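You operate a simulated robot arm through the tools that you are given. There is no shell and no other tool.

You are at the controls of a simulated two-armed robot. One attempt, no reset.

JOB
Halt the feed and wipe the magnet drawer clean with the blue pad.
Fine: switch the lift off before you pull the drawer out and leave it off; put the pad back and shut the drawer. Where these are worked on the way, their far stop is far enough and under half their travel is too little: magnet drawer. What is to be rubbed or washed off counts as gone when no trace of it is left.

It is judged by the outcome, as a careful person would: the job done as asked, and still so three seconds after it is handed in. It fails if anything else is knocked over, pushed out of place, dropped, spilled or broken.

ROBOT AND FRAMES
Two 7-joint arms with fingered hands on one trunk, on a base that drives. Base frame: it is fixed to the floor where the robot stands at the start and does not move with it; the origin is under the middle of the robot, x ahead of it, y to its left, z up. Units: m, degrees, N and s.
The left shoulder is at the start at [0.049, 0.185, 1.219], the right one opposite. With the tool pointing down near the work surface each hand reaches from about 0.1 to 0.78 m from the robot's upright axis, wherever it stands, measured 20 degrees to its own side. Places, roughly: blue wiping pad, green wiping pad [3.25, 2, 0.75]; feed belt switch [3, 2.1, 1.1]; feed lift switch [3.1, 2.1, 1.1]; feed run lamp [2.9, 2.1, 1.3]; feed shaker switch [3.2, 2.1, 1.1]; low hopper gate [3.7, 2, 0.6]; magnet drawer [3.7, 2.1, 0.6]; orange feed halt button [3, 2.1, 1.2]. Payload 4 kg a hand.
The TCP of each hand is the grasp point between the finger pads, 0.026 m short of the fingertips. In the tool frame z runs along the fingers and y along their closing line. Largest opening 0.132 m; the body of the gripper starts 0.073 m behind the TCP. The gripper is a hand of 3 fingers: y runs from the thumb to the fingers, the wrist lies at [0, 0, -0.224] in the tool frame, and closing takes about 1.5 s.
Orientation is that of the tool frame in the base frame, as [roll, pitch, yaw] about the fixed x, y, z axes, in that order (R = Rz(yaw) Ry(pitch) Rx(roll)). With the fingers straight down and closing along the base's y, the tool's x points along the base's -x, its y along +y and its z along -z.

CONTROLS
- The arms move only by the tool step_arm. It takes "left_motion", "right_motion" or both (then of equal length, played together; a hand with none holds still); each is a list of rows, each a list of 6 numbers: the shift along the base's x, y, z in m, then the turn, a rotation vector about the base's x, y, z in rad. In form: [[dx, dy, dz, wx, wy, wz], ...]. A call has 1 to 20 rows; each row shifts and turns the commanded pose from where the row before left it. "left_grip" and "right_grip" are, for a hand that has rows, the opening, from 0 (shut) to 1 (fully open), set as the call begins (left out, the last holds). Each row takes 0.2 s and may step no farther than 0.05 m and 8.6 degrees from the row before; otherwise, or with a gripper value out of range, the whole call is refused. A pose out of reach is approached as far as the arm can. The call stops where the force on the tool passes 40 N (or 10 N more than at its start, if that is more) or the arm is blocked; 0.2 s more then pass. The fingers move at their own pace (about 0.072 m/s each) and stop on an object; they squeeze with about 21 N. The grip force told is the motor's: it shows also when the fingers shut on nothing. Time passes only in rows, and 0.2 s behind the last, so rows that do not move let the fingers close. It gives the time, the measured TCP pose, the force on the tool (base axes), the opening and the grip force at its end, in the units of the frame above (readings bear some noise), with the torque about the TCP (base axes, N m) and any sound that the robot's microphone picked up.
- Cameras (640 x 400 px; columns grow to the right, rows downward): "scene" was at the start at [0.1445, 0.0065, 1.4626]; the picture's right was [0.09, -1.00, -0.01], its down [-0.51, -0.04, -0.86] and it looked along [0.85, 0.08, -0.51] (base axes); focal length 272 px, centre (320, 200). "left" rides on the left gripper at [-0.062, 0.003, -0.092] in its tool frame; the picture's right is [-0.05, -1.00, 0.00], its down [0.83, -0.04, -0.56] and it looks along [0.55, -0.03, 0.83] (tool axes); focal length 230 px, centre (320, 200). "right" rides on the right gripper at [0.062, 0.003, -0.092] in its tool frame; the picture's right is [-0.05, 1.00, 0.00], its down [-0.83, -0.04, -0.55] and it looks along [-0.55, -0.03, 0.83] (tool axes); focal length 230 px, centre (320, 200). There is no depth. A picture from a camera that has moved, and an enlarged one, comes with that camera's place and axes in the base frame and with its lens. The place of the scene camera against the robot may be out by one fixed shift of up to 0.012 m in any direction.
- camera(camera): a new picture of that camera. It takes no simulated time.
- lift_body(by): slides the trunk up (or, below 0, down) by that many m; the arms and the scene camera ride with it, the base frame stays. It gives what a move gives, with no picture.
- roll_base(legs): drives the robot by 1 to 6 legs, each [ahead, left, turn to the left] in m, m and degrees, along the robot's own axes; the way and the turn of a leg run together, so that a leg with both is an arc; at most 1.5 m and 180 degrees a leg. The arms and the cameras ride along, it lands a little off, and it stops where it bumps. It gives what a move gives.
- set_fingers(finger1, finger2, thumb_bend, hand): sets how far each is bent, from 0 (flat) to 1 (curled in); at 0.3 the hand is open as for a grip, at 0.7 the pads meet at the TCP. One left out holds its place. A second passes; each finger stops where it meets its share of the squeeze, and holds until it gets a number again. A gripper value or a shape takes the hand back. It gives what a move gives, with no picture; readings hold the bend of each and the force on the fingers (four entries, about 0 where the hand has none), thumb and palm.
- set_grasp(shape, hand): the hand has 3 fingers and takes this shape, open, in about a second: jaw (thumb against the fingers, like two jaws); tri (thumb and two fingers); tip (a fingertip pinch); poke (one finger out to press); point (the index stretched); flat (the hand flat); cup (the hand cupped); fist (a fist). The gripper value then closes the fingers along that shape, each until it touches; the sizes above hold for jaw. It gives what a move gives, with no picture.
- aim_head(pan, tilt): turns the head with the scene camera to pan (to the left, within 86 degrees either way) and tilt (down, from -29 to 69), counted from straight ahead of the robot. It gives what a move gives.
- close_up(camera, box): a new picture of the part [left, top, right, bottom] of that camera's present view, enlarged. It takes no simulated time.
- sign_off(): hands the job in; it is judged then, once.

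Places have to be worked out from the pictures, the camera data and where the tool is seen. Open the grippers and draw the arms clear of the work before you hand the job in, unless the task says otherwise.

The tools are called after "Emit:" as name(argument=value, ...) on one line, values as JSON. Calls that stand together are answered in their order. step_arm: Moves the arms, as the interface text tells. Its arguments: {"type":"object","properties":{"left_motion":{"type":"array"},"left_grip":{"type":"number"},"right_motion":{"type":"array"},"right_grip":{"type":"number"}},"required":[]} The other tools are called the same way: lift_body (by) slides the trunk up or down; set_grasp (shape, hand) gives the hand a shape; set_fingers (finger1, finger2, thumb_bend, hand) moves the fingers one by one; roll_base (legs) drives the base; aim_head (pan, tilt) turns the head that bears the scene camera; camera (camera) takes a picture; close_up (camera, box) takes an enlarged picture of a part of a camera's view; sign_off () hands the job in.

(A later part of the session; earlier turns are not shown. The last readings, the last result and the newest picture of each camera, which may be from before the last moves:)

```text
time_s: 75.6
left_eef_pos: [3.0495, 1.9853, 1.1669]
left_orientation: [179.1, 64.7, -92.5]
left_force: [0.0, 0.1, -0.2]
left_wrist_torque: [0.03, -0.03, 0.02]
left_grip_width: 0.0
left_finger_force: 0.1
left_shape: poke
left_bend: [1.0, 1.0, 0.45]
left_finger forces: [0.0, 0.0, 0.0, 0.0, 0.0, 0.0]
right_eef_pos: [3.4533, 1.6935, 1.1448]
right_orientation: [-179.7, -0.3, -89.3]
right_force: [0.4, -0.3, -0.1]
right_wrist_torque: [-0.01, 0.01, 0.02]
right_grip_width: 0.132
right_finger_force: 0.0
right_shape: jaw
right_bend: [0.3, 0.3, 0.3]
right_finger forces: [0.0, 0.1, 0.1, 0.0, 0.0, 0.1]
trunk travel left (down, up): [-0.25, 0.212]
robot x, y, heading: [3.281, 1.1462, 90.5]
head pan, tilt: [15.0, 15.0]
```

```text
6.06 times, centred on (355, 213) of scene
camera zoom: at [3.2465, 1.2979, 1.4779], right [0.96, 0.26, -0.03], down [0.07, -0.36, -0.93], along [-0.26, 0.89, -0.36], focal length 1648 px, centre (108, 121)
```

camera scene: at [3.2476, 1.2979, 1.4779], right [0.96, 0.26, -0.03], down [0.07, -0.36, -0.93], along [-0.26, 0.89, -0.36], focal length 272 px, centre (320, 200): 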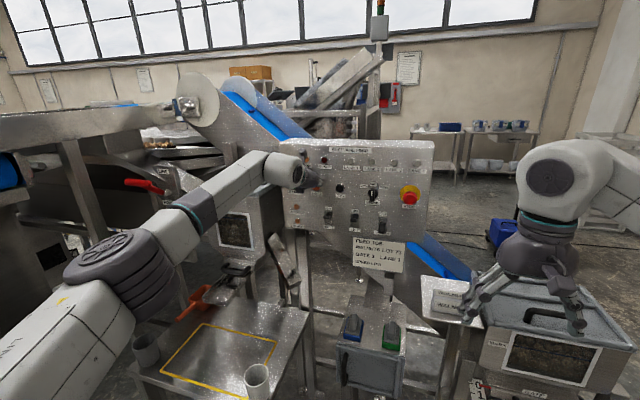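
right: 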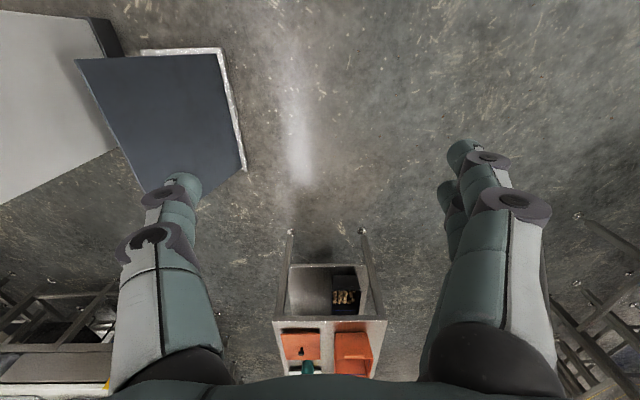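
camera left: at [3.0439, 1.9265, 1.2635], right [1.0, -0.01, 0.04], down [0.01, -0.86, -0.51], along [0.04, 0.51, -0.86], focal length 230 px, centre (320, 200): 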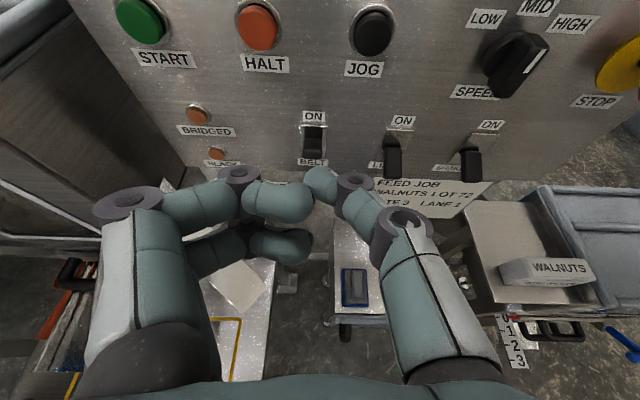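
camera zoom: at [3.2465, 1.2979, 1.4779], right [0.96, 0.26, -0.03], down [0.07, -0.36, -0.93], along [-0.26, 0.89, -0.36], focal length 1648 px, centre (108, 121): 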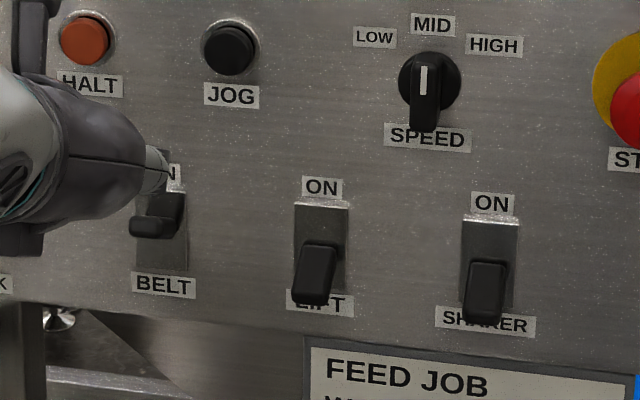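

The LIFT lever now points down (OFF) like SHAKER, and BELT is unchanged. I draw the left hand back from the panel and look at the pad stand and the drawer.

Emit:
step_arm(left_motion=[[0, -0.04, 0.0, -0.1, 0, 0], [0, -0.04, 0.0, -0.14, 0, 0], [0, -0.04, 0.0, -0.14, 0, 0], [0, -0.04, 0.0, -0.14, 0, 0], [-0.02, -0.03, 0.0, -0.14, 0, 0], [-0.02, -0.03, 0.0, -0.14, 0, 0], [-0.02, -0.03, 0.0, -0.14, 0, 0], [-0.02, -0.03, 0.0, -0.14, 0, 0], [-0.02, -0.02, 0.0, -0.05, 0, 0]])

Emit:
set_grasp(hand="left", shape="jaw")

Emit:
aim_head(pan=-20, tilt=35)

Emit:
camera(camera="scene")

Emit:
camera(camera="right")

```text
time_s: 77.6
left_eef_pos: [2.9487, 1.6821, 1.1667]
left_orientation: [-178.3, -0.1, -91.1]
left_force: [0.7, -0.5, 0.0]
left_wrist_torque: [0.03, 0.03, 0.01]
left_grip_width: 0.0001
left_finger_force: 0.0
left_shape: poke
left_bend: [1.0, 1.0, 0.45]
left_finger forces: [0.0, 0.0, 0.0, 0.1, 0.0, 0.0]
right_eef_pos: [3.4515, 1.6926, 1.147]
right_orientation: [-179.6, -0.4, -89.2]
right_force: [-0.4, 0.5, 0.7]
right_wrist_torque: [0.03, 0.02, 0.01]
right_grip_width: 0.1321
right_finger_force: 0.0
right_shape: jaw
right_bend: [0.3, 0.3, 0.3]
right_finger forces: [0.0, 0.0, 0.0, 0.0, 0.0, 0.0]
trunk travel left (down, up): [-0.25, 0.212]
robot x, y, heading: [3.276, 1.1528, 90.3]
head pan, tilt: [15.0, 15.0]
```

```text
time_s: 78.5
left_eef_pos: [2.9488, 1.6835, 1.167]
left_orientation: [-178.4, 0.0, -91.1]
left_force: [0.1, 0.2, -0.3]
left_wrist_torque: [0.01, -0.04, -0.03]
left_grip_width: 0.1319
left_finger_force: 0.1
left_shape: jaw
left_bend: [0.3, 0.3, 0.3]
left_finger forces: [0.0, 0.1, 0.1, 0.0, 0.1, 0.0]
right_eef_pos: [3.4532, 1.6937, 1.1438]
right_orientation: [-179.7, -0.5, -89.2]
right_force: [-0.7, 0.1, -0.5]
right_wrist_torque: [0.03, 0.03, -0.02]
right_grip_width: 0.1319
right_finger_force: 0.2
right_shape: jaw
right_bend: [0.3, 0.3, 0.3]
right_finger forces: [0.0, 0.1, 0.1, 0.0, 0.0, 0.0]
trunk travel left (down, up): [-0.25, 0.212]
robot x, y, heading: [3.2738, 1.1517, 90.6]
head pan, tilt: [15.0, 15.0]
```

```text
time_s: 79.5
left_eef_pos: [2.9492, 1.6828, 1.1664]
left_orientation: [-178.5, -0.1, -91.2]
left_force: [-0.5, -0.3, -0.1]
left_wrist_torque: [0.0, -0.01, -0.01]
left_grip_width: 0.1319
left_finger_force: 0.0
left_shape: jaw
left_bend: [0.3, 0.3, 0.3]
left_finger forces: [0.0, 0.0, 0.0, 0.0, 0.0, 0.0]
right_eef_pos: [3.4532, 1.6946, 1.146]
right_orientation: [-179.8, -0.4, -89.3]
right_force: [0.3, -0.1, 0.6]
right_wrist_torque: [0.02, -0.01, 0.03]
right_grip_width: 0.1318
right_finger_force: 0.0
right_shape: jaw
right_bend: [0.3, 0.3, 0.3]
right_finger forces: [0.1, 0.0, 0.1, 0.1, 0.0, 0.0]
trunk travel left (down, up): [-0.25, 0.212]
robot x, y, heading: [3.2768, 1.1519, 90.6]
head pan, tilt: [-20.0, 35.0]
```

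```text
taken
camera scene: at [3.3017, 1.288, 1.4469], right [0.94, -0.33, 0.04], down [-0.19, -0.63, -0.75], along [0.27, 0.7, -0.66], focal length 272 px, centre (320, 200)
```

scene: 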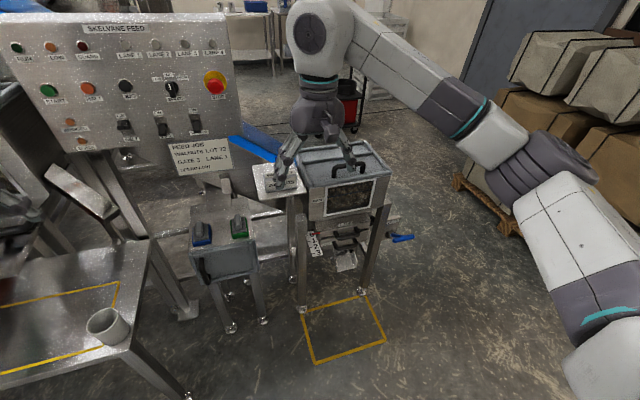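

```text
taken
camera right: at [3.4506, 1.6334, 1.2376], right [-1.0, 0.04, 0.0], down [0.03, 0.84, 0.55], along [0.03, 0.55, -0.84], focal length 230 px, centre (320, 200)
```

right: 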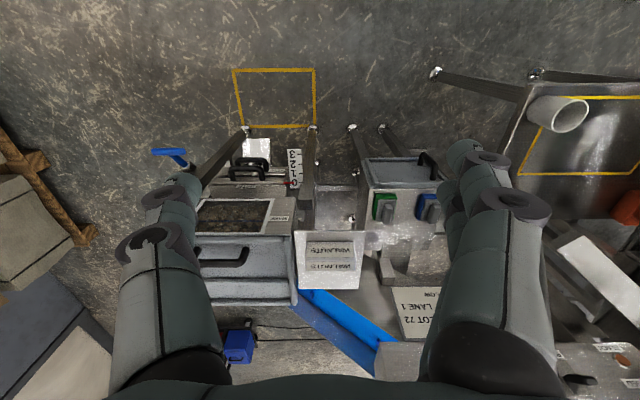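

Emit:
close_up(camera="scene", box=[280, 170, 420, 290])

Emit:
close_up(camera="scene", box=[170, 180, 290, 290])

Emit:
close_up(camera="right", box=[200, 110, 460, 290])

```text
3.33 times, centred on (350, 230) of scene
camera zoom: at [3.3017, 1.288, 1.4469], right [0.94, -0.33, 0.04], down [-0.19, -0.63, -0.75], along [0.27, 0.7, -0.66], focal length 907 px, centre (220, 100)
```

zoom: 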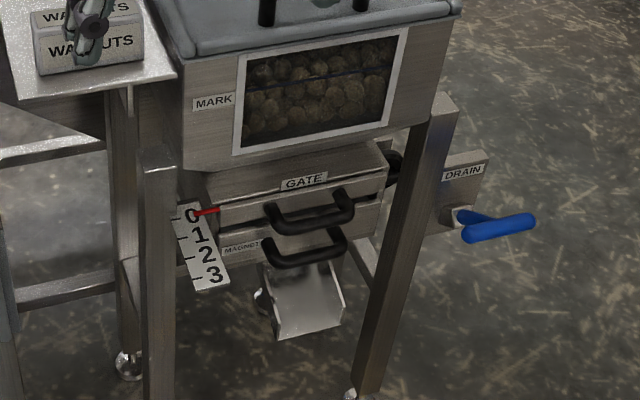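

```text
3.64 times, centred on (230, 235) of scene
camera zoom: at [3.3017, 1.288, 1.4469], right [0.94, -0.33, 0.04], down [-0.19, -0.63, -0.75], along [0.27, 0.7, -0.66], focal length 989 px, centre (647, 73)
```

zoom: 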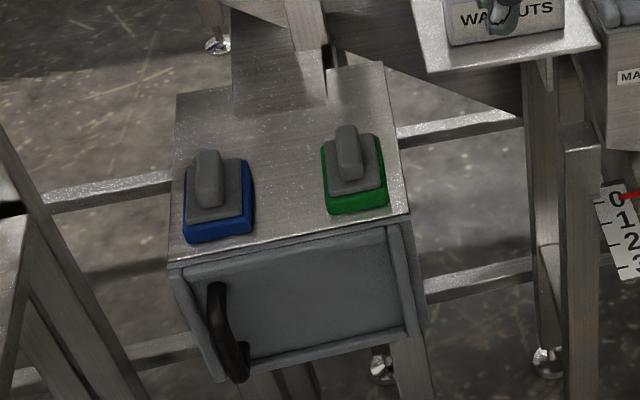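

```text
2.22 times, centred on (330, 200) of right
camera zoom: at [3.4506, 1.6334, 1.2376], right [-1.0, 0.04, 0.0], down [0.03, 0.84, 0.55], along [0.03, 0.55, -0.84], focal length 511 px, centre (298, 200)
```

zoom: 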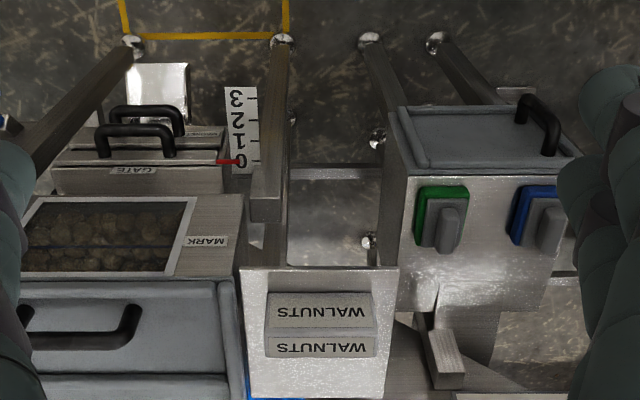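

The upper handle is the GATE and the lower one the MAGNET drawer; they triangulate to about (3.67, 1.92, 0.648) and (3.67, 1.92, 0.58). The blue pad sits near (3.16, 2.01, 0.72). I move the base right and lower the trunk to work at drawer height.

Emit:
roll_base(legs=[[-0.05, -0.17, 0.0]])

Emit:
lift_body(by=-0.24)

Emit:
aim_head(pan=-15, tilt=35)

Emit:
camera(camera="scene")

Emit:
camera(camera="right")

```text
time_s: 81.0
left_eef_pos: [3.1208, 1.6324, 1.1651]
left_orientation: [-178.5, -0.1, -90.8]
left_force: [0.6, -0.5, 0.4]
left_wrist_torque: [0.0, 0.01, -0.01]
left_grip_width: 0.1319
left_finger_force: 0.1
left_shape: jaw
left_bend: [0.3, 0.3, 0.3]
left_finger forces: [0.0, 0.1, 0.1, 0.1, 0.1, 0.1]
right_eef_pos: [3.6238, 1.6468, 1.1463]
right_orientation: [-179.7, -0.5, -89.2]
right_force: [-0.6, 0.6, 0.8]
right_wrist_torque: [-0.01, -0.01, -0.01]
right_grip_width: 0.1318
right_finger_force: 0.1
right_shape: jaw
right_bend: [0.3, 0.3, 0.3]
right_finger forces: [0.0, 0.0, 0.0, 0.0, 0.1, 0.0]
trunk travel left (down, up): [-0.25, 0.212]
robot x, y, heading: [3.447, 1.1024, 90.8]
head pan, tilt: [-20.0, 35.0]
```

```text
time_s: 83.5
left_eef_pos: [3.1213, 1.6341, 0.9277]
left_orientation: [-178.5, 0.0, -91.0]
left_force: [0.6, 0.3, -0.5]
left_wrist_torque: [0.0, 0.04, 0.0]
left_grip_width: 0.1319
left_finger_force: 0.0
left_shape: jaw
left_bend: [0.3, 0.3, 0.3]
left_finger forces: [0.0, 0.0, 0.1, 0.0, 0.0, 0.0]
right_eef_pos: [3.6256, 1.6447, 0.9067]
right_orientation: [-179.8, -0.4, -89.1]
right_force: [-0.7, -0.5, 0.8]
right_wrist_torque: [0.02, -0.01, -0.02]
right_grip_width: 0.1317
right_finger_force: 0.0
right_shape: jaw
right_bend: [0.3, 0.3, 0.3]
right_finger forces: [0.0, 0.1, 0.1, 0.0, 0.1, 0.0]
trunk travel left (down, up): [-0.01, 0.452]
robot x, y, heading: [3.4511, 1.1039, 90.7]
head pan, tilt: [-20.0, 35.0]
```

```text
time_s: 84.2
left_eef_pos: [3.1222, 1.634, 0.9255]
left_orientation: [-178.5, -0.1, -90.9]
left_force: [0.0, 0.5, -0.3]
left_wrist_torque: [0.0, 0.03, 0.01]
left_grip_width: 0.1318
left_finger_force: 0.1
left_shape: jaw
left_bend: [0.3, 0.3, 0.3]
left_finger forces: [0.0, 0.0, 0.0, 0.1, 0.0, 0.0]
right_eef_pos: [3.6247, 1.646, 0.9064]
right_orientation: [-179.8, -0.6, -89.0]
right_force: [0.4, -0.5, 0.6]
right_wrist_torque: [0.0, -0.01, -0.02]
right_grip_width: 0.1318
right_finger_force: 0.1
right_shape: jaw
right_bend: [0.3, 0.3, 0.3]
right_finger forces: [0.1, 0.0, 0.1, 0.0, 0.1, 0.0]
trunk travel left (down, up): [-0.01, 0.452]
robot x, y, heading: [3.4488, 1.1044, 90.6]
head pan, tilt: [-15.0, 35.0]
```

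```text
taken
camera scene: at [3.465, 1.4425, 1.0974], right [0.97, -0.22, 0.13], down [-0.14, -0.89, -0.44], along [0.21, 0.41, -0.89], focal length 272 px, centre (320, 200)
```

scene: 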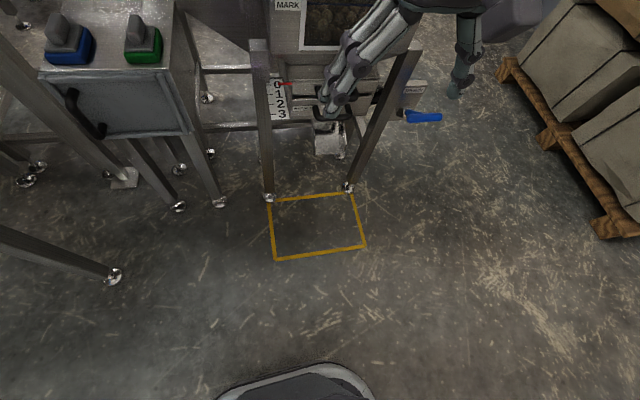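

```text
taken
camera right: at [3.6224, 1.5855, 0.9975], right [-1.0, 0.04, 0.0], down [0.03, 0.84, 0.55], along [0.02, 0.55, -0.84], focal length 230 px, centre (320, 200)
```

right: 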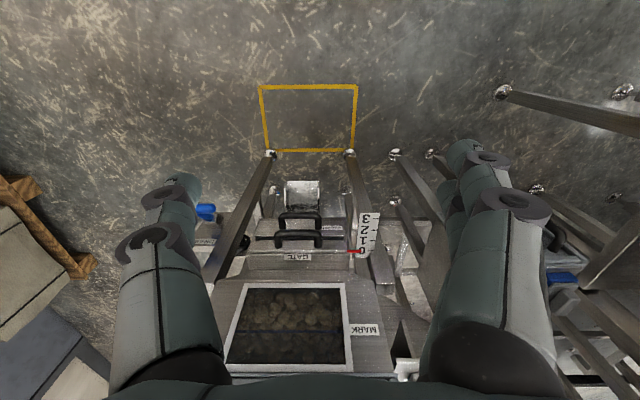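

Lowering leans the trunk forward somewhat; the hand is at (3.625, 1.645, 0.906). I turn the right hand toward the handle: pointing +y with the closing line vertical, part-closed, moving down and a bit forward in free space in front of the station.

Emit:
step_arm(right_motion=[[0.0037, 0.0103, -0.0204, 0.0806, 0.0806, -0.0806], [0.0037, 0.0103, -0.0204, 0.0806, 0.0806, -0.0806], [0.0037, 0.0103, -0.0204, 0.0806, 0.0806, -0.0806], [0.0037, 0.0103, -0.0204, 0.0806, 0.0806, -0.0806], [0.0037, 0.0103, -0.0204, 0.0806, 0.0806, -0.0806], [0.0037, 0.0103, -0.0204, 0.0806, 0.0806, -0.0806], [0.0037, 0.0103, -0.0204, 0.0806, 0.0806, -0.0806], [0.0037, 0.0103, -0.0204, 0.0806, 0.0806, -0.0806]], right_grip=0.5)

Emit:
camera(camera="scene")

Emit:
camera(camera="right")

```text
time_s: 86.0
left_eef_pos: [3.1223, 1.634, 0.9238]
left_orientation: [-178.6, -0.2, -91.0]
left_force: [-0.3, -0.2, 0.4]
left_wrist_torque: [-0.02, 0.04, -0.01]
left_grip_width: 0.1322
left_finger_force: 0.0
left_shape: jaw
left_bend: [0.3, 0.3, 0.3]
left_finger forces: [0.0, 0.0, 0.0, 0.0, 0.1, 0.1]
right_eef_pos: [3.6567, 1.7297, 0.7414]
right_orientation: [131.9, 19.7, -137.7]
right_force: [1.3, -0.8, -0.5]
right_wrist_torque: [0.08, 0.05, 0.01]
right_grip_width: 0.0661
right_finger_force: 0.1
right_shape: jaw
right_bend: [0.73, 0.73, 0.7]
right_finger forces: [0.0, 0.0, 0.0, 0.1, 0.0, 0.0]
trunk travel left (down, up): [-0.01, 0.452]
robot x, y, heading: [3.4518, 1.105, 90.5]
head pan, tilt: [-15.0, 35.0]
```

```text
taken
camera scene: at [3.4663, 1.4431, 1.0964], right [0.97, -0.22, 0.13], down [-0.14, -0.89, -0.44], along [0.21, 0.41, -0.89], focal length 272 px, centre (320, 200)
```

scene: 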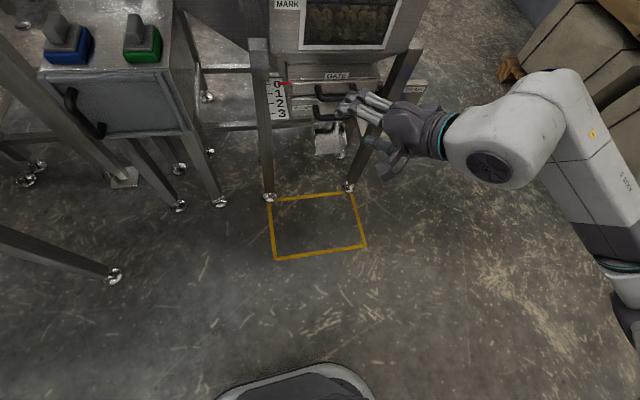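

```text
taken
camera right: at [3.6421, 1.627, 0.7803], right [-0.6, 0.36, 0.72], down [0.79, 0.12, 0.6], along [0.13, 0.93, -0.36], focal length 230 px, centre (320, 200)
```

right: 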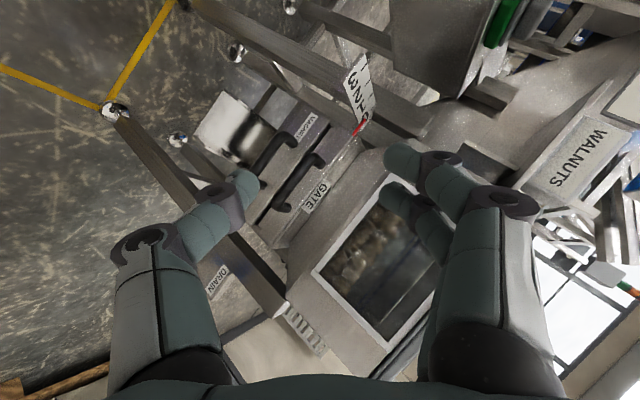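

The arm follows well. I continue the rest of the turn.

Emit:
step_arm(right_motion=[[0.0037, 0.0103, -0.0204, 0.0806, 0.0806, -0.0806], [0.0037, 0.0103, -0.0204, 0.0806, 0.0806, -0.0806], [0.0037, 0.0103, -0.0204, 0.0806, 0.0806, -0.0806], [0.0037, 0.0103, -0.0204, 0.0806, 0.0806, -0.0806], [0.0037, 0.0103, -0.0204, 0.0806, 0.0806, -0.0806], [0.0037, 0.0103, -0.0204, 0.0806, 0.0806, -0.0806], [0.0037, 0.0103, -0.0204, 0.0806, 0.0806, -0.0806]])

Emit:
camera(camera="scene")

Emit:
camera(camera="right")

```text
time_s: 87.6
left_eef_pos: [3.1216, 1.6338, 0.9255]
left_orientation: [-178.5, -0.1, -90.9]
left_force: [0.3, 0.1, -0.4]
left_wrist_torque: [0.0, 0.03, -0.01]
left_grip_width: 0.1316
left_finger_force: 0.1
left_shape: jaw
left_bend: [0.3, 0.3, 0.3]
left_finger forces: [0.0, 0.0, 0.1, 0.1, 0.0, 0.1]
right_eef_pos: [3.6788, 1.8011, 0.5988]
right_orientation: [90.4, 0.8, -179.7]
right_force: [0.3, -0.1, 0.3]
right_wrist_torque: [-0.02, 0.03, -0.01]
right_grip_width: 0.066
right_finger_force: 0.1
right_shape: jaw
right_bend: [0.73, 0.73, 0.7]
right_finger forces: [0.1, 0.0, 0.0, 0.0, 0.0, 0.0]
trunk travel left (down, up): [-0.01, 0.452]
robot x, y, heading: [3.4497, 1.1044, 90.5]
head pan, tilt: [-15.0, 35.0]
```

```text
taken
camera scene: at [3.4654, 1.4429, 1.0971], right [0.97, -0.22, 0.13], down [-0.14, -0.89, -0.44], along [0.21, 0.41, -0.89], focal length 272 px, centre (320, 200)
```

scene: 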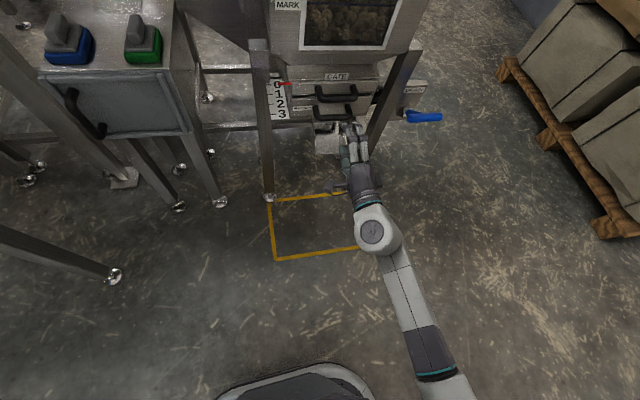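

```text
taken
camera right: at [3.6185, 1.7084, 0.6013], right [0.04, 0.01, 1.0], down [0.83, -0.55, -0.03], along [0.55, 0.83, -0.03], focal length 230 px, centre (320, 200)
```

right: 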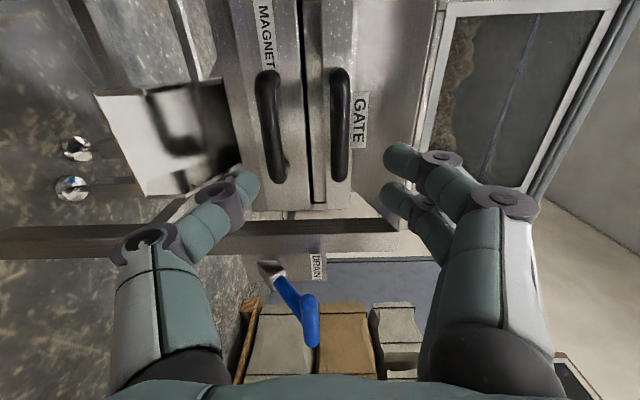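

The hand points at the handles; the picture's right is up, with MAGNET (column 270) below and GATE (column 340) above the hand's middle. I lower the hand about 0.05 m so the magnet handle comes to the middle column and close the fingers a bit more.

Emit:
step_arm(right_motion=[[0.003, 0, -0.017, 0, 0, 0], [0.003, 0, -0.017, 0, 0, 0], [0.004, 0, -0.016, 0, 0, 0], [0, 0, 0, 0, 0, 0]], right_grip=0.35)

Emit:
camera(camera="right")

Emit:
close_up(camera="scene", box=[260, 60, 440, 200])

```text
time_s: 88.6
left_eef_pos: [3.1218, 1.6351, 0.9256]
left_orientation: [-178.4, -0.2, -90.9]
left_force: [-0.5, -0.2, -0.4]
left_wrist_torque: [-0.01, 0.0, 0.05]
left_grip_width: 0.132
left_finger_force: 0.1
left_shape: jaw
left_bend: [0.3, 0.3, 0.3]
left_finger forces: [0.0, 0.0, 0.0, 0.0, 0.1, 0.0]
right_eef_pos: [3.6894, 1.8004, 0.5502]
right_orientation: [90.3, 0.8, -179.6]
right_force: [-0.5, 0.3, -0.2]
right_wrist_torque: [-0.01, 0.0, 0.01]
right_grip_width: 0.0465
right_finger_force: 0.1
right_shape: jaw
right_bend: [0.73, 0.73, 0.7]
right_finger forces: [0.0, 0.0, 0.0, 0.1, 0.0, 0.0]
trunk travel left (down, up): [-0.01, 0.452]
robot x, y, heading: [3.4465, 1.105, 90.4]
head pan, tilt: [-15.0, 35.0]
```

```text
taken
camera right: at [3.6294, 1.7076, 0.5516], right [0.04, 0.0, 1.0], down [0.84, -0.55, -0.03], along [0.55, 0.84, -0.02], focal length 230 px, centre (320, 200)
```

right: 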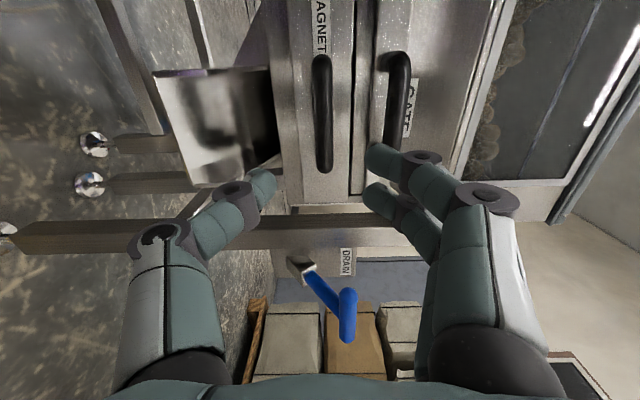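

```text
2.86 times, centred on (350, 130) of scene
camera zoom: at [3.4649, 1.4423, 1.0974], right [0.97, -0.22, 0.13], down [-0.14, -0.89, -0.44], along [0.21, 0.41, -0.89], focal length 777 px, centre (234, 400)
```

zoom: 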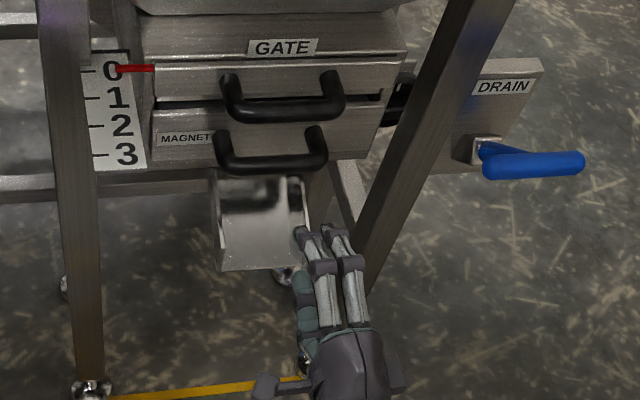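

The magnet handle is now in the middle column, so its bar is at z ≈ 0.55, x ≈ 3.685, y ≈ 1.93. I close a little further and drop 3 mm to stay clear of the gate handle above, then move forward in small steps.

Emit:
step_arm(right_motion=[[-0.002, 0.01, -0.003, 0, 0, 0], [0, 0.02, 0, 0, 0, 0], [0, 0.02, 0, 0, 0, 0], [0, 0.02, 0, 0, 0, 0]], right_grip=0.32)

Emit:
camera(camera="right")

Emit:
close_up(camera="scene", box=[260, 60, 440, 200])

```text
time_s: 89.6
left_eef_pos: [3.1208, 1.6351, 0.926]
left_orientation: [-178.4, -0.1, -91.0]
left_force: [-0.3, -1.2, 0.3]
left_wrist_torque: [0.01, 0.0, -0.02]
left_grip_width: 0.1322
left_finger_force: 0.0
left_shape: jaw
left_bend: [0.3, 0.3, 0.3]
left_finger forces: [0.1, 0.0, 0.1, 0.0, 0.0, 0.0]
right_eef_pos: [3.6888, 1.8707, 0.5459]
right_orientation: [90.3, 0.9, -179.5]
right_force: [1.0, 0.4, 0.3]
right_wrist_torque: [0.03, 0.03, 0.01]
right_grip_width: 0.0424
right_finger_force: 0.0
right_shape: jaw
right_bend: [0.73, 0.73, 0.7]
right_finger forces: [0.1, 0.0, 0.1, 0.1, 0.0, 0.0]
trunk travel left (down, up): [-0.01, 0.452]
robot x, y, heading: [3.4455, 1.0991, 90.4]
head pan, tilt: [-15.0, 35.0]
```

```text
taken
camera right: at [3.6284, 1.7783, 0.5481], right [0.04, 0.01, 1.0], down [0.84, -0.55, -0.03], along [0.55, 0.84, -0.03], focal length 230 px, centre (320, 200)
```

right: 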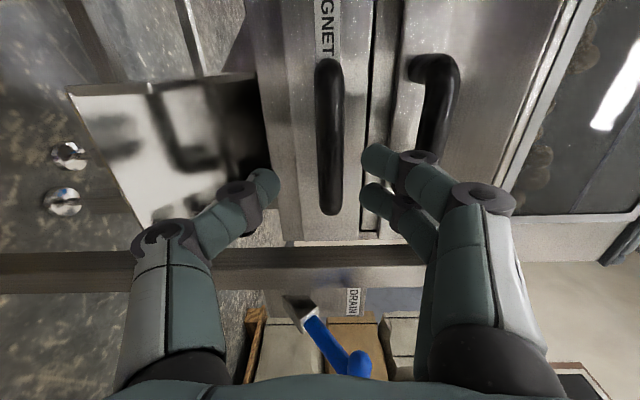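

```text
2.86 times, centred on (350, 130) of scene
camera zoom: at [3.465, 1.4426, 1.0973], right [0.97, -0.22, 0.13], down [-0.14, -0.89, -0.44], along [0.21, 0.41, -0.89], focal length 777 px, centre (234, 400)
```

zoom: 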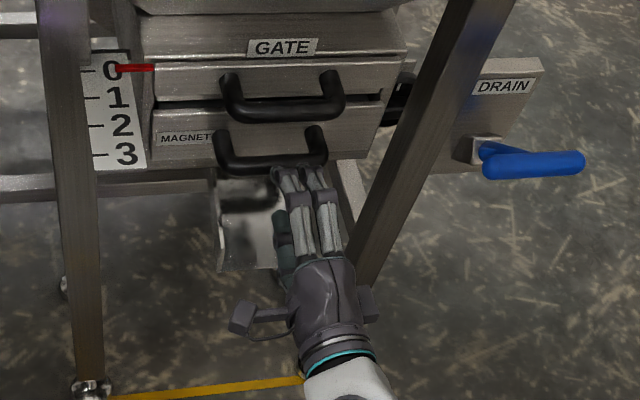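

The magnet bar stays centred and the gate handle is still clear of the upper fingers. I move the last 0.05 m forward around the bar.

Emit:
step_arm(right_motion=[[-0.001, 0.015, 0, 0, 0, 0], [-0.001, 0.015, 0, 0, 0, 0], [0, 0.012, 0, 0, 0, 0], [0, 0.01, 0, 0, 0, 0]])

Emit:
camera(camera="right")

Emit:
close_up(camera="scene", box=[260, 60, 440, 200])

```text
time_s: 90.6
left_eef_pos: [3.1205, 1.6334, 0.925]
left_orientation: [-178.5, -0.1, -90.9]
left_force: [0.7, -0.2, -0.2]
left_wrist_torque: [-0.01, 0.01, 0.04]
left_grip_width: 0.1321
left_finger_force: 0.0
left_shape: jaw
left_bend: [0.3, 0.3, 0.3]
left_finger forces: [0.1, 0.0, 0.2, 0.0, 0.1, 0.1]
right_eef_pos: [3.6871, 1.9227, 0.5449]
right_orientation: [90.2, 0.8, -179.6]
right_force: [0.3, -0.7, 0.2]
right_wrist_torque: [0.0, -0.01, -0.03]
right_grip_width: 0.0425
right_finger_force: 0.0
right_shape: jaw
right_bend: [0.73, 0.73, 0.7]
right_finger forces: [0.1, 0.0, 0.0, 0.1, 0.1, 0.0]
trunk travel left (down, up): [-0.01, 0.452]
robot x, y, heading: [3.4519, 1.1055, 90.6]
head pan, tilt: [-15.0, 35.0]
```

```text
taken
camera right: at [3.6257, 1.8301, 0.5478], right [0.04, 0.01, 1.0], down [0.84, -0.55, -0.03], along [0.55, 0.84, -0.03], focal length 230 px, centre (320, 200)
```

right: 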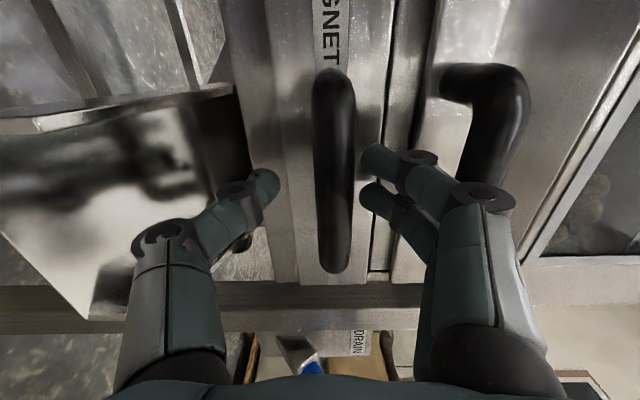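

```text
2.86 times, centred on (350, 130) of scene
camera zoom: at [3.465, 1.4425, 1.0973], right [0.97, -0.22, 0.13], down [-0.14, -0.89, -0.44], along [0.21, 0.41, -0.89], focal length 777 px, centre (234, 400)
```

zoom: 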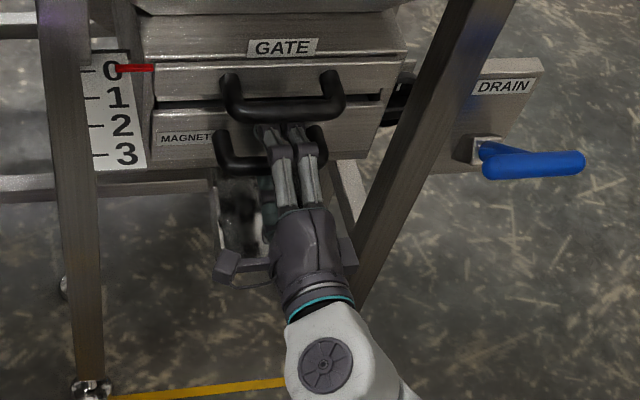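

The bar lies between thumb and fingers, at about the grasp point. I close the hand on the magnet handle.

Emit:
step_arm(right_motion=[[0, 0, 0, 0, 0, 0], [0, 0, 0, 0, 0, 0], [0, 0, 0, 0, 0, 0], [0, 0, 0, 0, 0, 0], [0, 0, 0, 0, 0, 0], [0, 0, 0, 0, 0, 0]], right_grip=0.0)

Emit:
camera(camera="right")

```text
time_s: 92.0
left_eef_pos: [3.1211, 1.6338, 0.9253]
left_orientation: [-178.4, -0.1, -90.9]
left_force: [0.3, -0.5, -0.2]
left_wrist_torque: [0.01, 0.0, -0.02]
left_grip_width: 0.132
left_finger_force: 0.0
left_shape: jaw
left_bend: [0.3, 0.3, 0.3]
left_finger forces: [0.0, 0.0, 0.0, 0.0, 0.0, 0.0]
right_eef_pos: [3.6862, 1.9227, 0.5465]
right_orientation: [90.2, 0.8, -179.6]
right_force: [0.4, 5.8, 1.3]
right_wrist_torque: [-0.03, 0.04, -0.03]
right_grip_width: 0.0
right_finger_force: 21.0
right_shape: jaw
right_bend: [0.7, 0.68, 0.66]
right_finger forces: [0.1, 0.1, 0.0, 0.0, 17.4, 0.0]
trunk travel left (down, up): [-0.01, 0.452]
robot x, y, heading: [3.4498, 1.1056, 90.5]
head pan, tilt: [-15.0, 35.0]
```

```text
taken
camera right: at [3.6256, 1.8304, 0.5485], right [0.04, 0.0, 1.0], down [0.84, -0.55, -0.03], along [0.55, 0.84, -0.02], focal length 230 px, centre (320, 200)
```

right: 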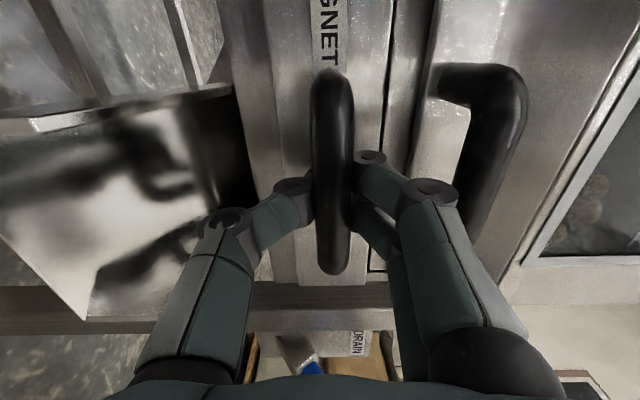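

The fingers have closed around behind the bar (thumb force 17 N). I pull the drawer straight back (−y) in small steps, watching the force.

Emit:
step_arm(right_motion=[[0, -0.015, 0, 0, 0, 0], [0, -0.02, 0, 0, 0, 0], [0, -0.02, 0, 0, 0, 0], [0, -0.02, 0, 0, 0, 0], [0, -0.02, 0, 0, 0, 0]])

Emit:
camera(camera="right")

Emit:
camera(camera="scene")

```text
time_s: 93.2
left_eef_pos: [3.1212, 1.634, 0.9269]
left_orientation: [-178.5, -0.2, -91.0]
left_force: [-0.2, 0.1, 0.3]
left_wrist_torque: [0.02, -0.01, -0.03]
left_grip_width: 0.1316
left_finger_force: 0.1
left_shape: jaw
left_bend: [0.3, 0.3, 0.3]
left_finger forces: [0.0, 0.0, 0.0, 0.0, 0.0, 0.1]
right_eef_pos: [3.6885, 1.827, 0.5479]
right_orientation: [90.2, 0.8, -179.7]
right_force: [-1.1, -3.5, 1.7]
right_wrist_torque: [0.03, 0.02, -0.05]
right_grip_width: 0.0
right_finger_force: 20.8
right_shape: jaw
right_bend: [0.7, 0.68, 0.66]
right_finger forces: [0.1, 0.0, 0.0, 0.0, 0.1, 0.1]
trunk travel left (down, up): [-0.01, 0.452]
robot x, y, heading: [3.4494, 1.1047, 90.3]
head pan, tilt: [-15.0, 35.0]
```

```text
taken
camera right: at [3.6283, 1.7347, 0.5488], right [0.04, 0.0, 1.0], down [0.83, -0.55, -0.03], along [0.55, 0.83, -0.02], focal length 230 px, centre (320, 200)
```

right: 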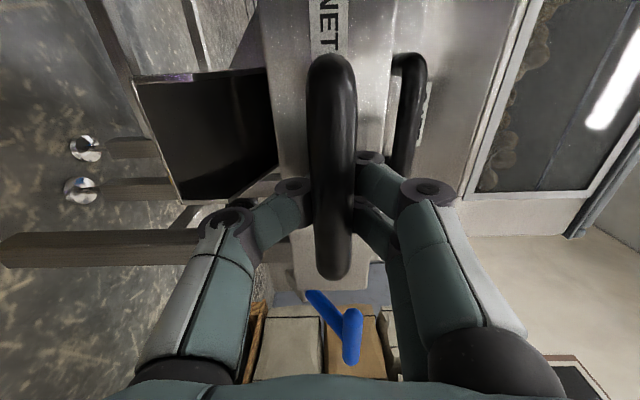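

```text
taken
camera scene: at [3.4654, 1.442, 1.0975], right [0.97, -0.22, 0.13], down [-0.14, -0.89, -0.44], along [0.21, 0.41, -0.89], focal length 272 px, centre (320, 200)
```

scene: 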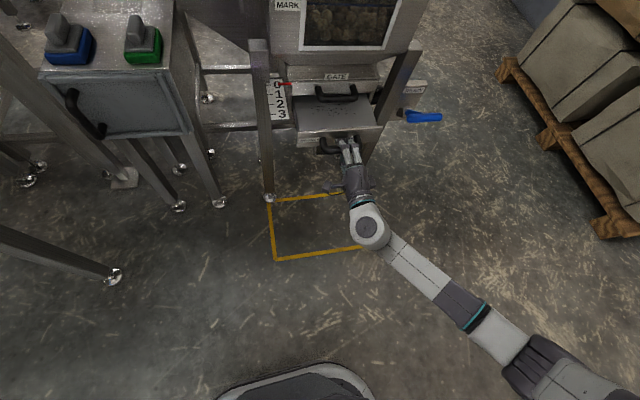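

The drawer follows (about 0.09 m out) and the gate stays at 0. I keep pulling.

Emit:
step_arm(right_motion=[[0, -0.02, 0, 0, 0, 0], [0, -0.02, 0, 0, 0, 0], [0, -0.02, 0, 0, 0, 0], [0, -0.02, 0, 0, 0, 0], [0, -0.02, 0, 0, 0, 0]])

Emit:
camera(camera="scene")

Emit:
close_up(camera="scene", box=[260, 50, 440, 250])

```text
time_s: 94.2
left_eef_pos: [3.1202, 1.6352, 0.9252]
left_orientation: [-178.5, -0.2, -90.9]
left_force: [0.4, 0.4, -0.6]
left_wrist_torque: [0.04, -0.04, -0.01]
left_grip_width: 0.132
left_finger_force: 0.1
left_shape: jaw
left_bend: [0.3, 0.3, 0.3]
left_finger forces: [0.0, 0.0, 0.0, 0.0, 0.0, 0.0]
right_eef_pos: [3.6874, 1.753, 0.549]
right_orientation: [90.2, 0.7, -179.6]
right_force: [-1.9, 22.7, -6.5]
right_wrist_torque: [-0.11, -0.03, -0.08]
right_grip_width: 0.0
right_finger_force: 21.1
right_shape: jaw
right_bend: [0.68, 0.67, 0.65]
right_finger forces: [12.8, 0.1, 0.0, 0.0, 28.7, 0.0]
trunk travel left (down, up): [-0.01, 0.452]
robot x, y, heading: [3.4534, 1.1019, 90.8]
head pan, tilt: [-15.0, 35.0]
stopped in row 5 (right hand): the force on the tool passed its limit at 56 N (the readings are from after the stop); the commanded pose is now the measured one
```

```text
taken
camera scene: at [3.4641, 1.4447, 1.0966], right [0.97, -0.21, 0.13], down [-0.14, -0.89, -0.44], along [0.21, 0.41, -0.89], focal length 272 px, centre (320, 200)
```

scene: 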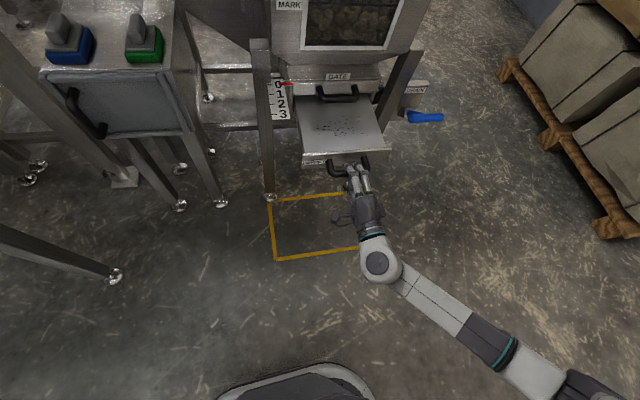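

```text
2.00 times, centred on (350, 150) of scene
camera zoom: at [3.4641, 1.4447, 1.0966], right [0.97, -0.21, 0.13], down [-0.14, -0.89, -0.44], along [0.21, 0.41, -0.89], focal length 544 px, centre (260, 300)
```

zoom: 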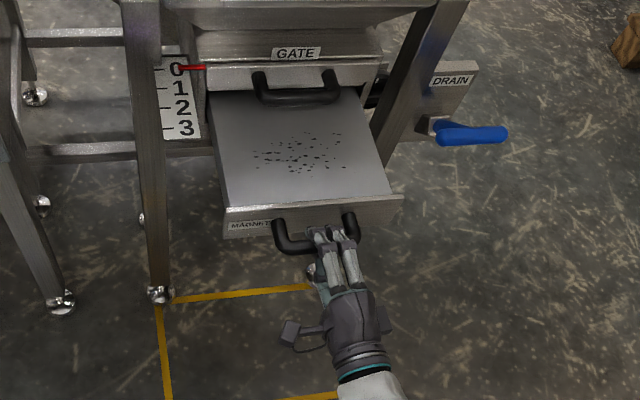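

The drawer is out to its stop (handle at y ≈ 1.75), with dark filings in an oval patch on its plate. I ease the pull, open the fingers and draw the hand straight back from the handle.

Emit:
step_arm(right_motion=[[0, 0.004, 0, 0, 0, 0], [0, 0, 0, 0, 0, 0], [0, 0, 0, 0, 0, 0], [0, 0, 0, 0, 0, 0], [0, 0, 0, 0, 0, 0]], right_grip=0.32)

Emit:
camera(camera="right")

```text
time_s: 95.4
left_eef_pos: [3.1212, 1.633, 0.9263]
left_orientation: [-178.6, -0.2, -91.0]
left_force: [-0.5, -0.3, -0.3]
left_wrist_torque: [-0.01, 0.02, 0.01]
left_grip_width: 0.1321
left_finger_force: 0.0
left_shape: jaw
left_bend: [0.3, 0.3, 0.3]
left_finger forces: [0.1, 0.1, 0.1, 0.0, 0.0, 0.0]
right_eef_pos: [3.6869, 1.755, 0.549]
right_orientation: [90.1, 0.8, -179.6]
right_force: [0.3, 0.5, 0.1]
right_wrist_torque: [0.0, 0.02, 0.02]
right_grip_width: 0.0418
right_finger_force: 0.1
right_shape: jaw
right_bend: [0.73, 0.73, 0.7]
right_finger forces: [0.0, 0.0, 0.0, 0.0, 0.0, 0.0]
trunk travel left (down, up): [-0.01, 0.452]
robot x, y, heading: [3.4537, 1.1022, 90.6]
head pan, tilt: [-15.0, 35.0]
```

```text
taken
camera right: at [3.6261, 1.662, 0.5513], right [0.04, 0.0, 1.0], down [0.83, -0.55, -0.03], along [0.55, 0.84, -0.02], focal length 230 px, centre (320, 200)
```

right: 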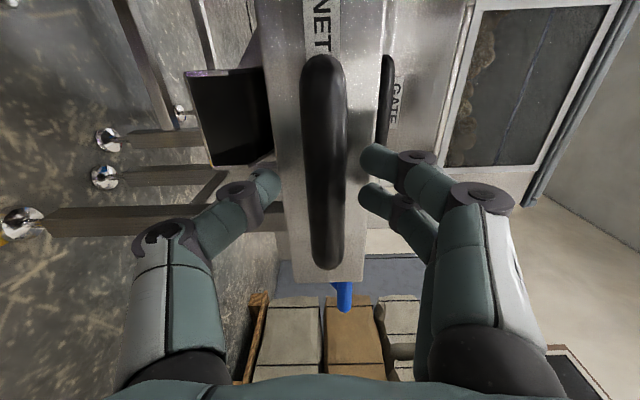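

The fingers are free of the bar. I draw the hand back 0.06 m along −y, then back the base off.

Emit:
step_arm(right_motion=[[0, -0.015, 0, 0, 0, 0], [0, -0.015, 0, 0, 0, 0], [0, -0.015, 0, 0, 0, 0], [0, -0.015, 0, 0, 0, 0]])

Emit:
roll_base(legs=[[-0.15, 0.0, 0.0]])

Emit:
camera(camera="scene")

Emit:
camera(camera="right")

```text
time_s: 96.4
left_eef_pos: [3.1202, 1.6334, 0.9261]
left_orientation: [-178.4, -0.1, -91.0]
left_force: [0.2, 0.6, -0.1]
left_wrist_torque: [0.0, -0.02, -0.02]
left_grip_width: 0.132
left_finger_force: 0.0
left_shape: jaw
left_bend: [0.3, 0.3, 0.3]
left_finger forces: [0.0, 0.0, 0.1, 0.0, 0.0, 0.0]
right_eef_pos: [3.6872, 1.6927, 0.549]
right_orientation: [90.1, 0.8, -179.6]
right_force: [0.1, 0.2, 0.8]
right_wrist_torque: [-0.02, 0.02, 0.0]
right_grip_width: 0.0419
right_finger_force: 0.0
right_shape: jaw
right_bend: [0.73, 0.73, 0.7]
right_finger forces: [0.1, 0.0, 0.0, 0.0, 0.0, 0.1]
trunk travel left (down, up): [-0.01, 0.452]
robot x, y, heading: [3.4454, 1.1021, 90.6]
head pan, tilt: [-15.0, 35.0]
```

```text
time_s: 97.8
left_eef_pos: [3.1237, 1.4832, 0.9267]
left_orientation: [-178.5, 0.0, -91.0]
left_force: [0.3, 0.3, -0.2]
left_wrist_torque: [0.04, -0.01, 0.04]
left_grip_width: 0.1322
left_finger_force: 0.0
left_shape: jaw
left_bend: [0.3, 0.3, 0.3]
left_finger forces: [0.0, 0.0, 0.0, 0.0, 0.0, 0.0]
right_eef_pos: [3.6894, 1.5419, 0.5502]
right_orientation: [90.0, 0.8, -179.7]
right_force: [0.3, 0.0, 0.0]
right_wrist_torque: [-0.03, 0.01, 0.0]
right_grip_width: 0.0418
right_finger_force: 0.1
right_shape: jaw
right_bend: [0.73, 0.73, 0.7]
right_finger forces: [0.0, 0.0, 0.0, 0.0, 0.0, 0.0]
trunk travel left (down, up): [-0.01, 0.452]
robot x, y, heading: [3.4523, 0.9533, 90.7]
head pan, tilt: [-15.0, 35.0]
```

```text
taken
camera scene: at [3.4669, 1.2921, 1.0978], right [0.97, -0.22, 0.13], down [-0.14, -0.89, -0.44], along [0.21, 0.41, -0.89], focal length 272 px, centre (320, 200)
```

scene: 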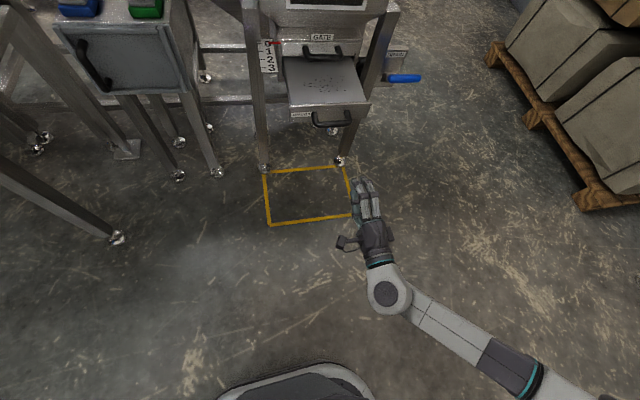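

```text
taken
camera right: at [3.6289, 1.4511, 0.5517], right [0.04, 0.0, 1.0], down [0.83, -0.55, -0.03], along [0.55, 0.83, -0.02], focal length 230 px, centre (320, 200)
```

right: 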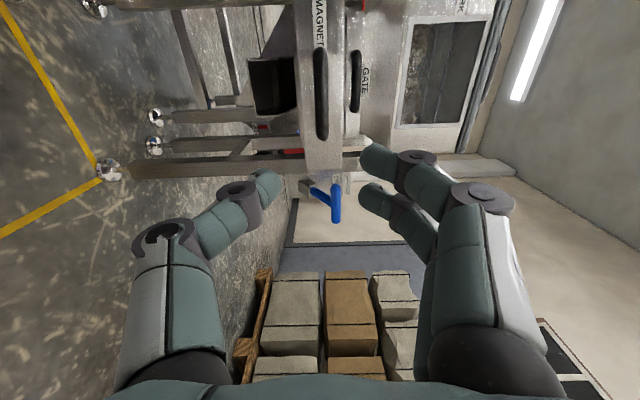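

The drawer stays open. I raise the trunk again and turn the right hand back to pointing down, high and close to the body, so it stays clear while the left hand wipes.

Emit:
lift_body(by=0.24)

Emit:
step_arm(right_motion=[[-0.003, 0.0, 0.024, -0.0806, -0.0806, 0.0806], [-0.003, 0.0, 0.024, -0.0806, -0.0806, 0.0806], [-0.003, 0.0, 0.024, -0.0806, -0.0806, 0.0806], [-0.003, 0.0, 0.024, -0.0806, -0.0806, 0.0806], [-0.003, 0.0, 0.024, -0.0806, -0.0806, 0.0806], [-0.003, 0.0, 0.024, -0.0806, -0.0806, 0.0806], [-0.003, 0.0, 0.024, -0.0806, -0.0806, 0.0806], [-0.003, 0.0, 0.024, -0.0806, -0.0806, 0.0806], [-0.003, 0.0, 0.024, -0.0806, -0.0806, 0.0806], [-0.003, 0.0, 0.024, -0.0806, -0.0806, 0.0806], [-0.003, 0.0, 0.024, -0.0806, -0.0806, 0.0806], [-0.003, 0.0, 0.024, -0.0806, -0.0806, 0.0806], [-0.003, 0.0, 0.024, -0.0806, -0.0806, 0.0806], [-0.003, 0.0, 0.024, -0.0806, -0.0806, 0.0806], [-0.003, 0.0, 0.024, -0.0806, -0.0806, 0.0806]])

Emit:
camera(camera="scene")

```text
time_s: 100.3
left_eef_pos: [3.1235, 1.4854, 1.1652]
left_orientation: [-178.4, -0.1, -91.0]
left_force: [-0.2, 0.1, -0.1]
left_wrist_torque: [0.0, -0.02, -0.01]
left_grip_width: 0.1317
left_finger_force: 0.0
left_shape: jaw
left_bend: [0.3, 0.3, 0.3]
left_finger forces: [0.0, 0.0, 0.0, 0.0, 0.0, 0.0]
right_eef_pos: [3.6904, 1.5443, 0.789]
right_orientation: [90.1, 0.8, -179.8]
right_force: [-0.3, 0.4, -0.5]
right_wrist_torque: [0.0, 0.01, -0.03]
right_grip_width: 0.0417
right_finger_force: 0.1
right_shape: jaw
right_bend: [0.73, 0.73, 0.7]
right_finger forces: [0.1, 0.0, 0.0, 0.1, 0.0, 0.1]
trunk travel left (down, up): [-0.25, 0.212]
robot x, y, heading: [3.4549, 0.9544, 90.3]
head pan, tilt: [-15.0, 35.0]
```

```text
time_s: 103.5
left_eef_pos: [3.1219, 1.4841, 1.1659]
left_orientation: [-178.4, 0.0, -90.9]
left_force: [-0.7, -0.6, -0.1]
left_wrist_torque: [0.0, 0.0, -0.01]
left_grip_width: 0.1322
left_finger_force: 0.1
left_shape: jaw
left_bend: [0.3, 0.3, 0.3]
left_finger forces: [0.0, 0.0, 0.0, 0.1, 0.1, 0.0]
right_eef_pos: [3.6429, 1.5429, 1.1493]
right_orientation: [-179.8, -0.4, -89.1]
right_force: [-0.6, 0.0, -0.5]
right_wrist_torque: [0.0, -0.04, -0.01]
right_grip_width: 0.0421
right_finger_force: 0.0
right_shape: jaw
right_bend: [0.73, 0.73, 0.7]
right_finger forces: [0.0, 0.1, 0.1, 0.0, 0.1, 0.0]
trunk travel left (down, up): [-0.25, 0.212]
robot x, y, heading: [3.4528, 0.953, 90.8]
head pan, tilt: [-15.0, 35.0]
```

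```text
taken
camera scene: at [3.4675, 1.092, 1.4468], right [0.97, -0.25, 0.03], down [-0.14, -0.65, -0.75], along [0.21, 0.72, -0.66], focal length 272 px, centre (320, 200)
```

scene: 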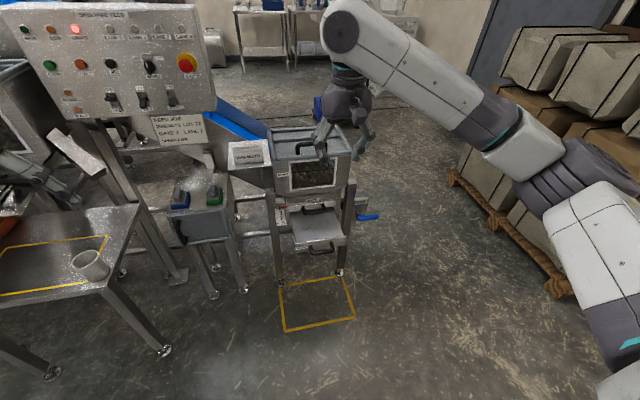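

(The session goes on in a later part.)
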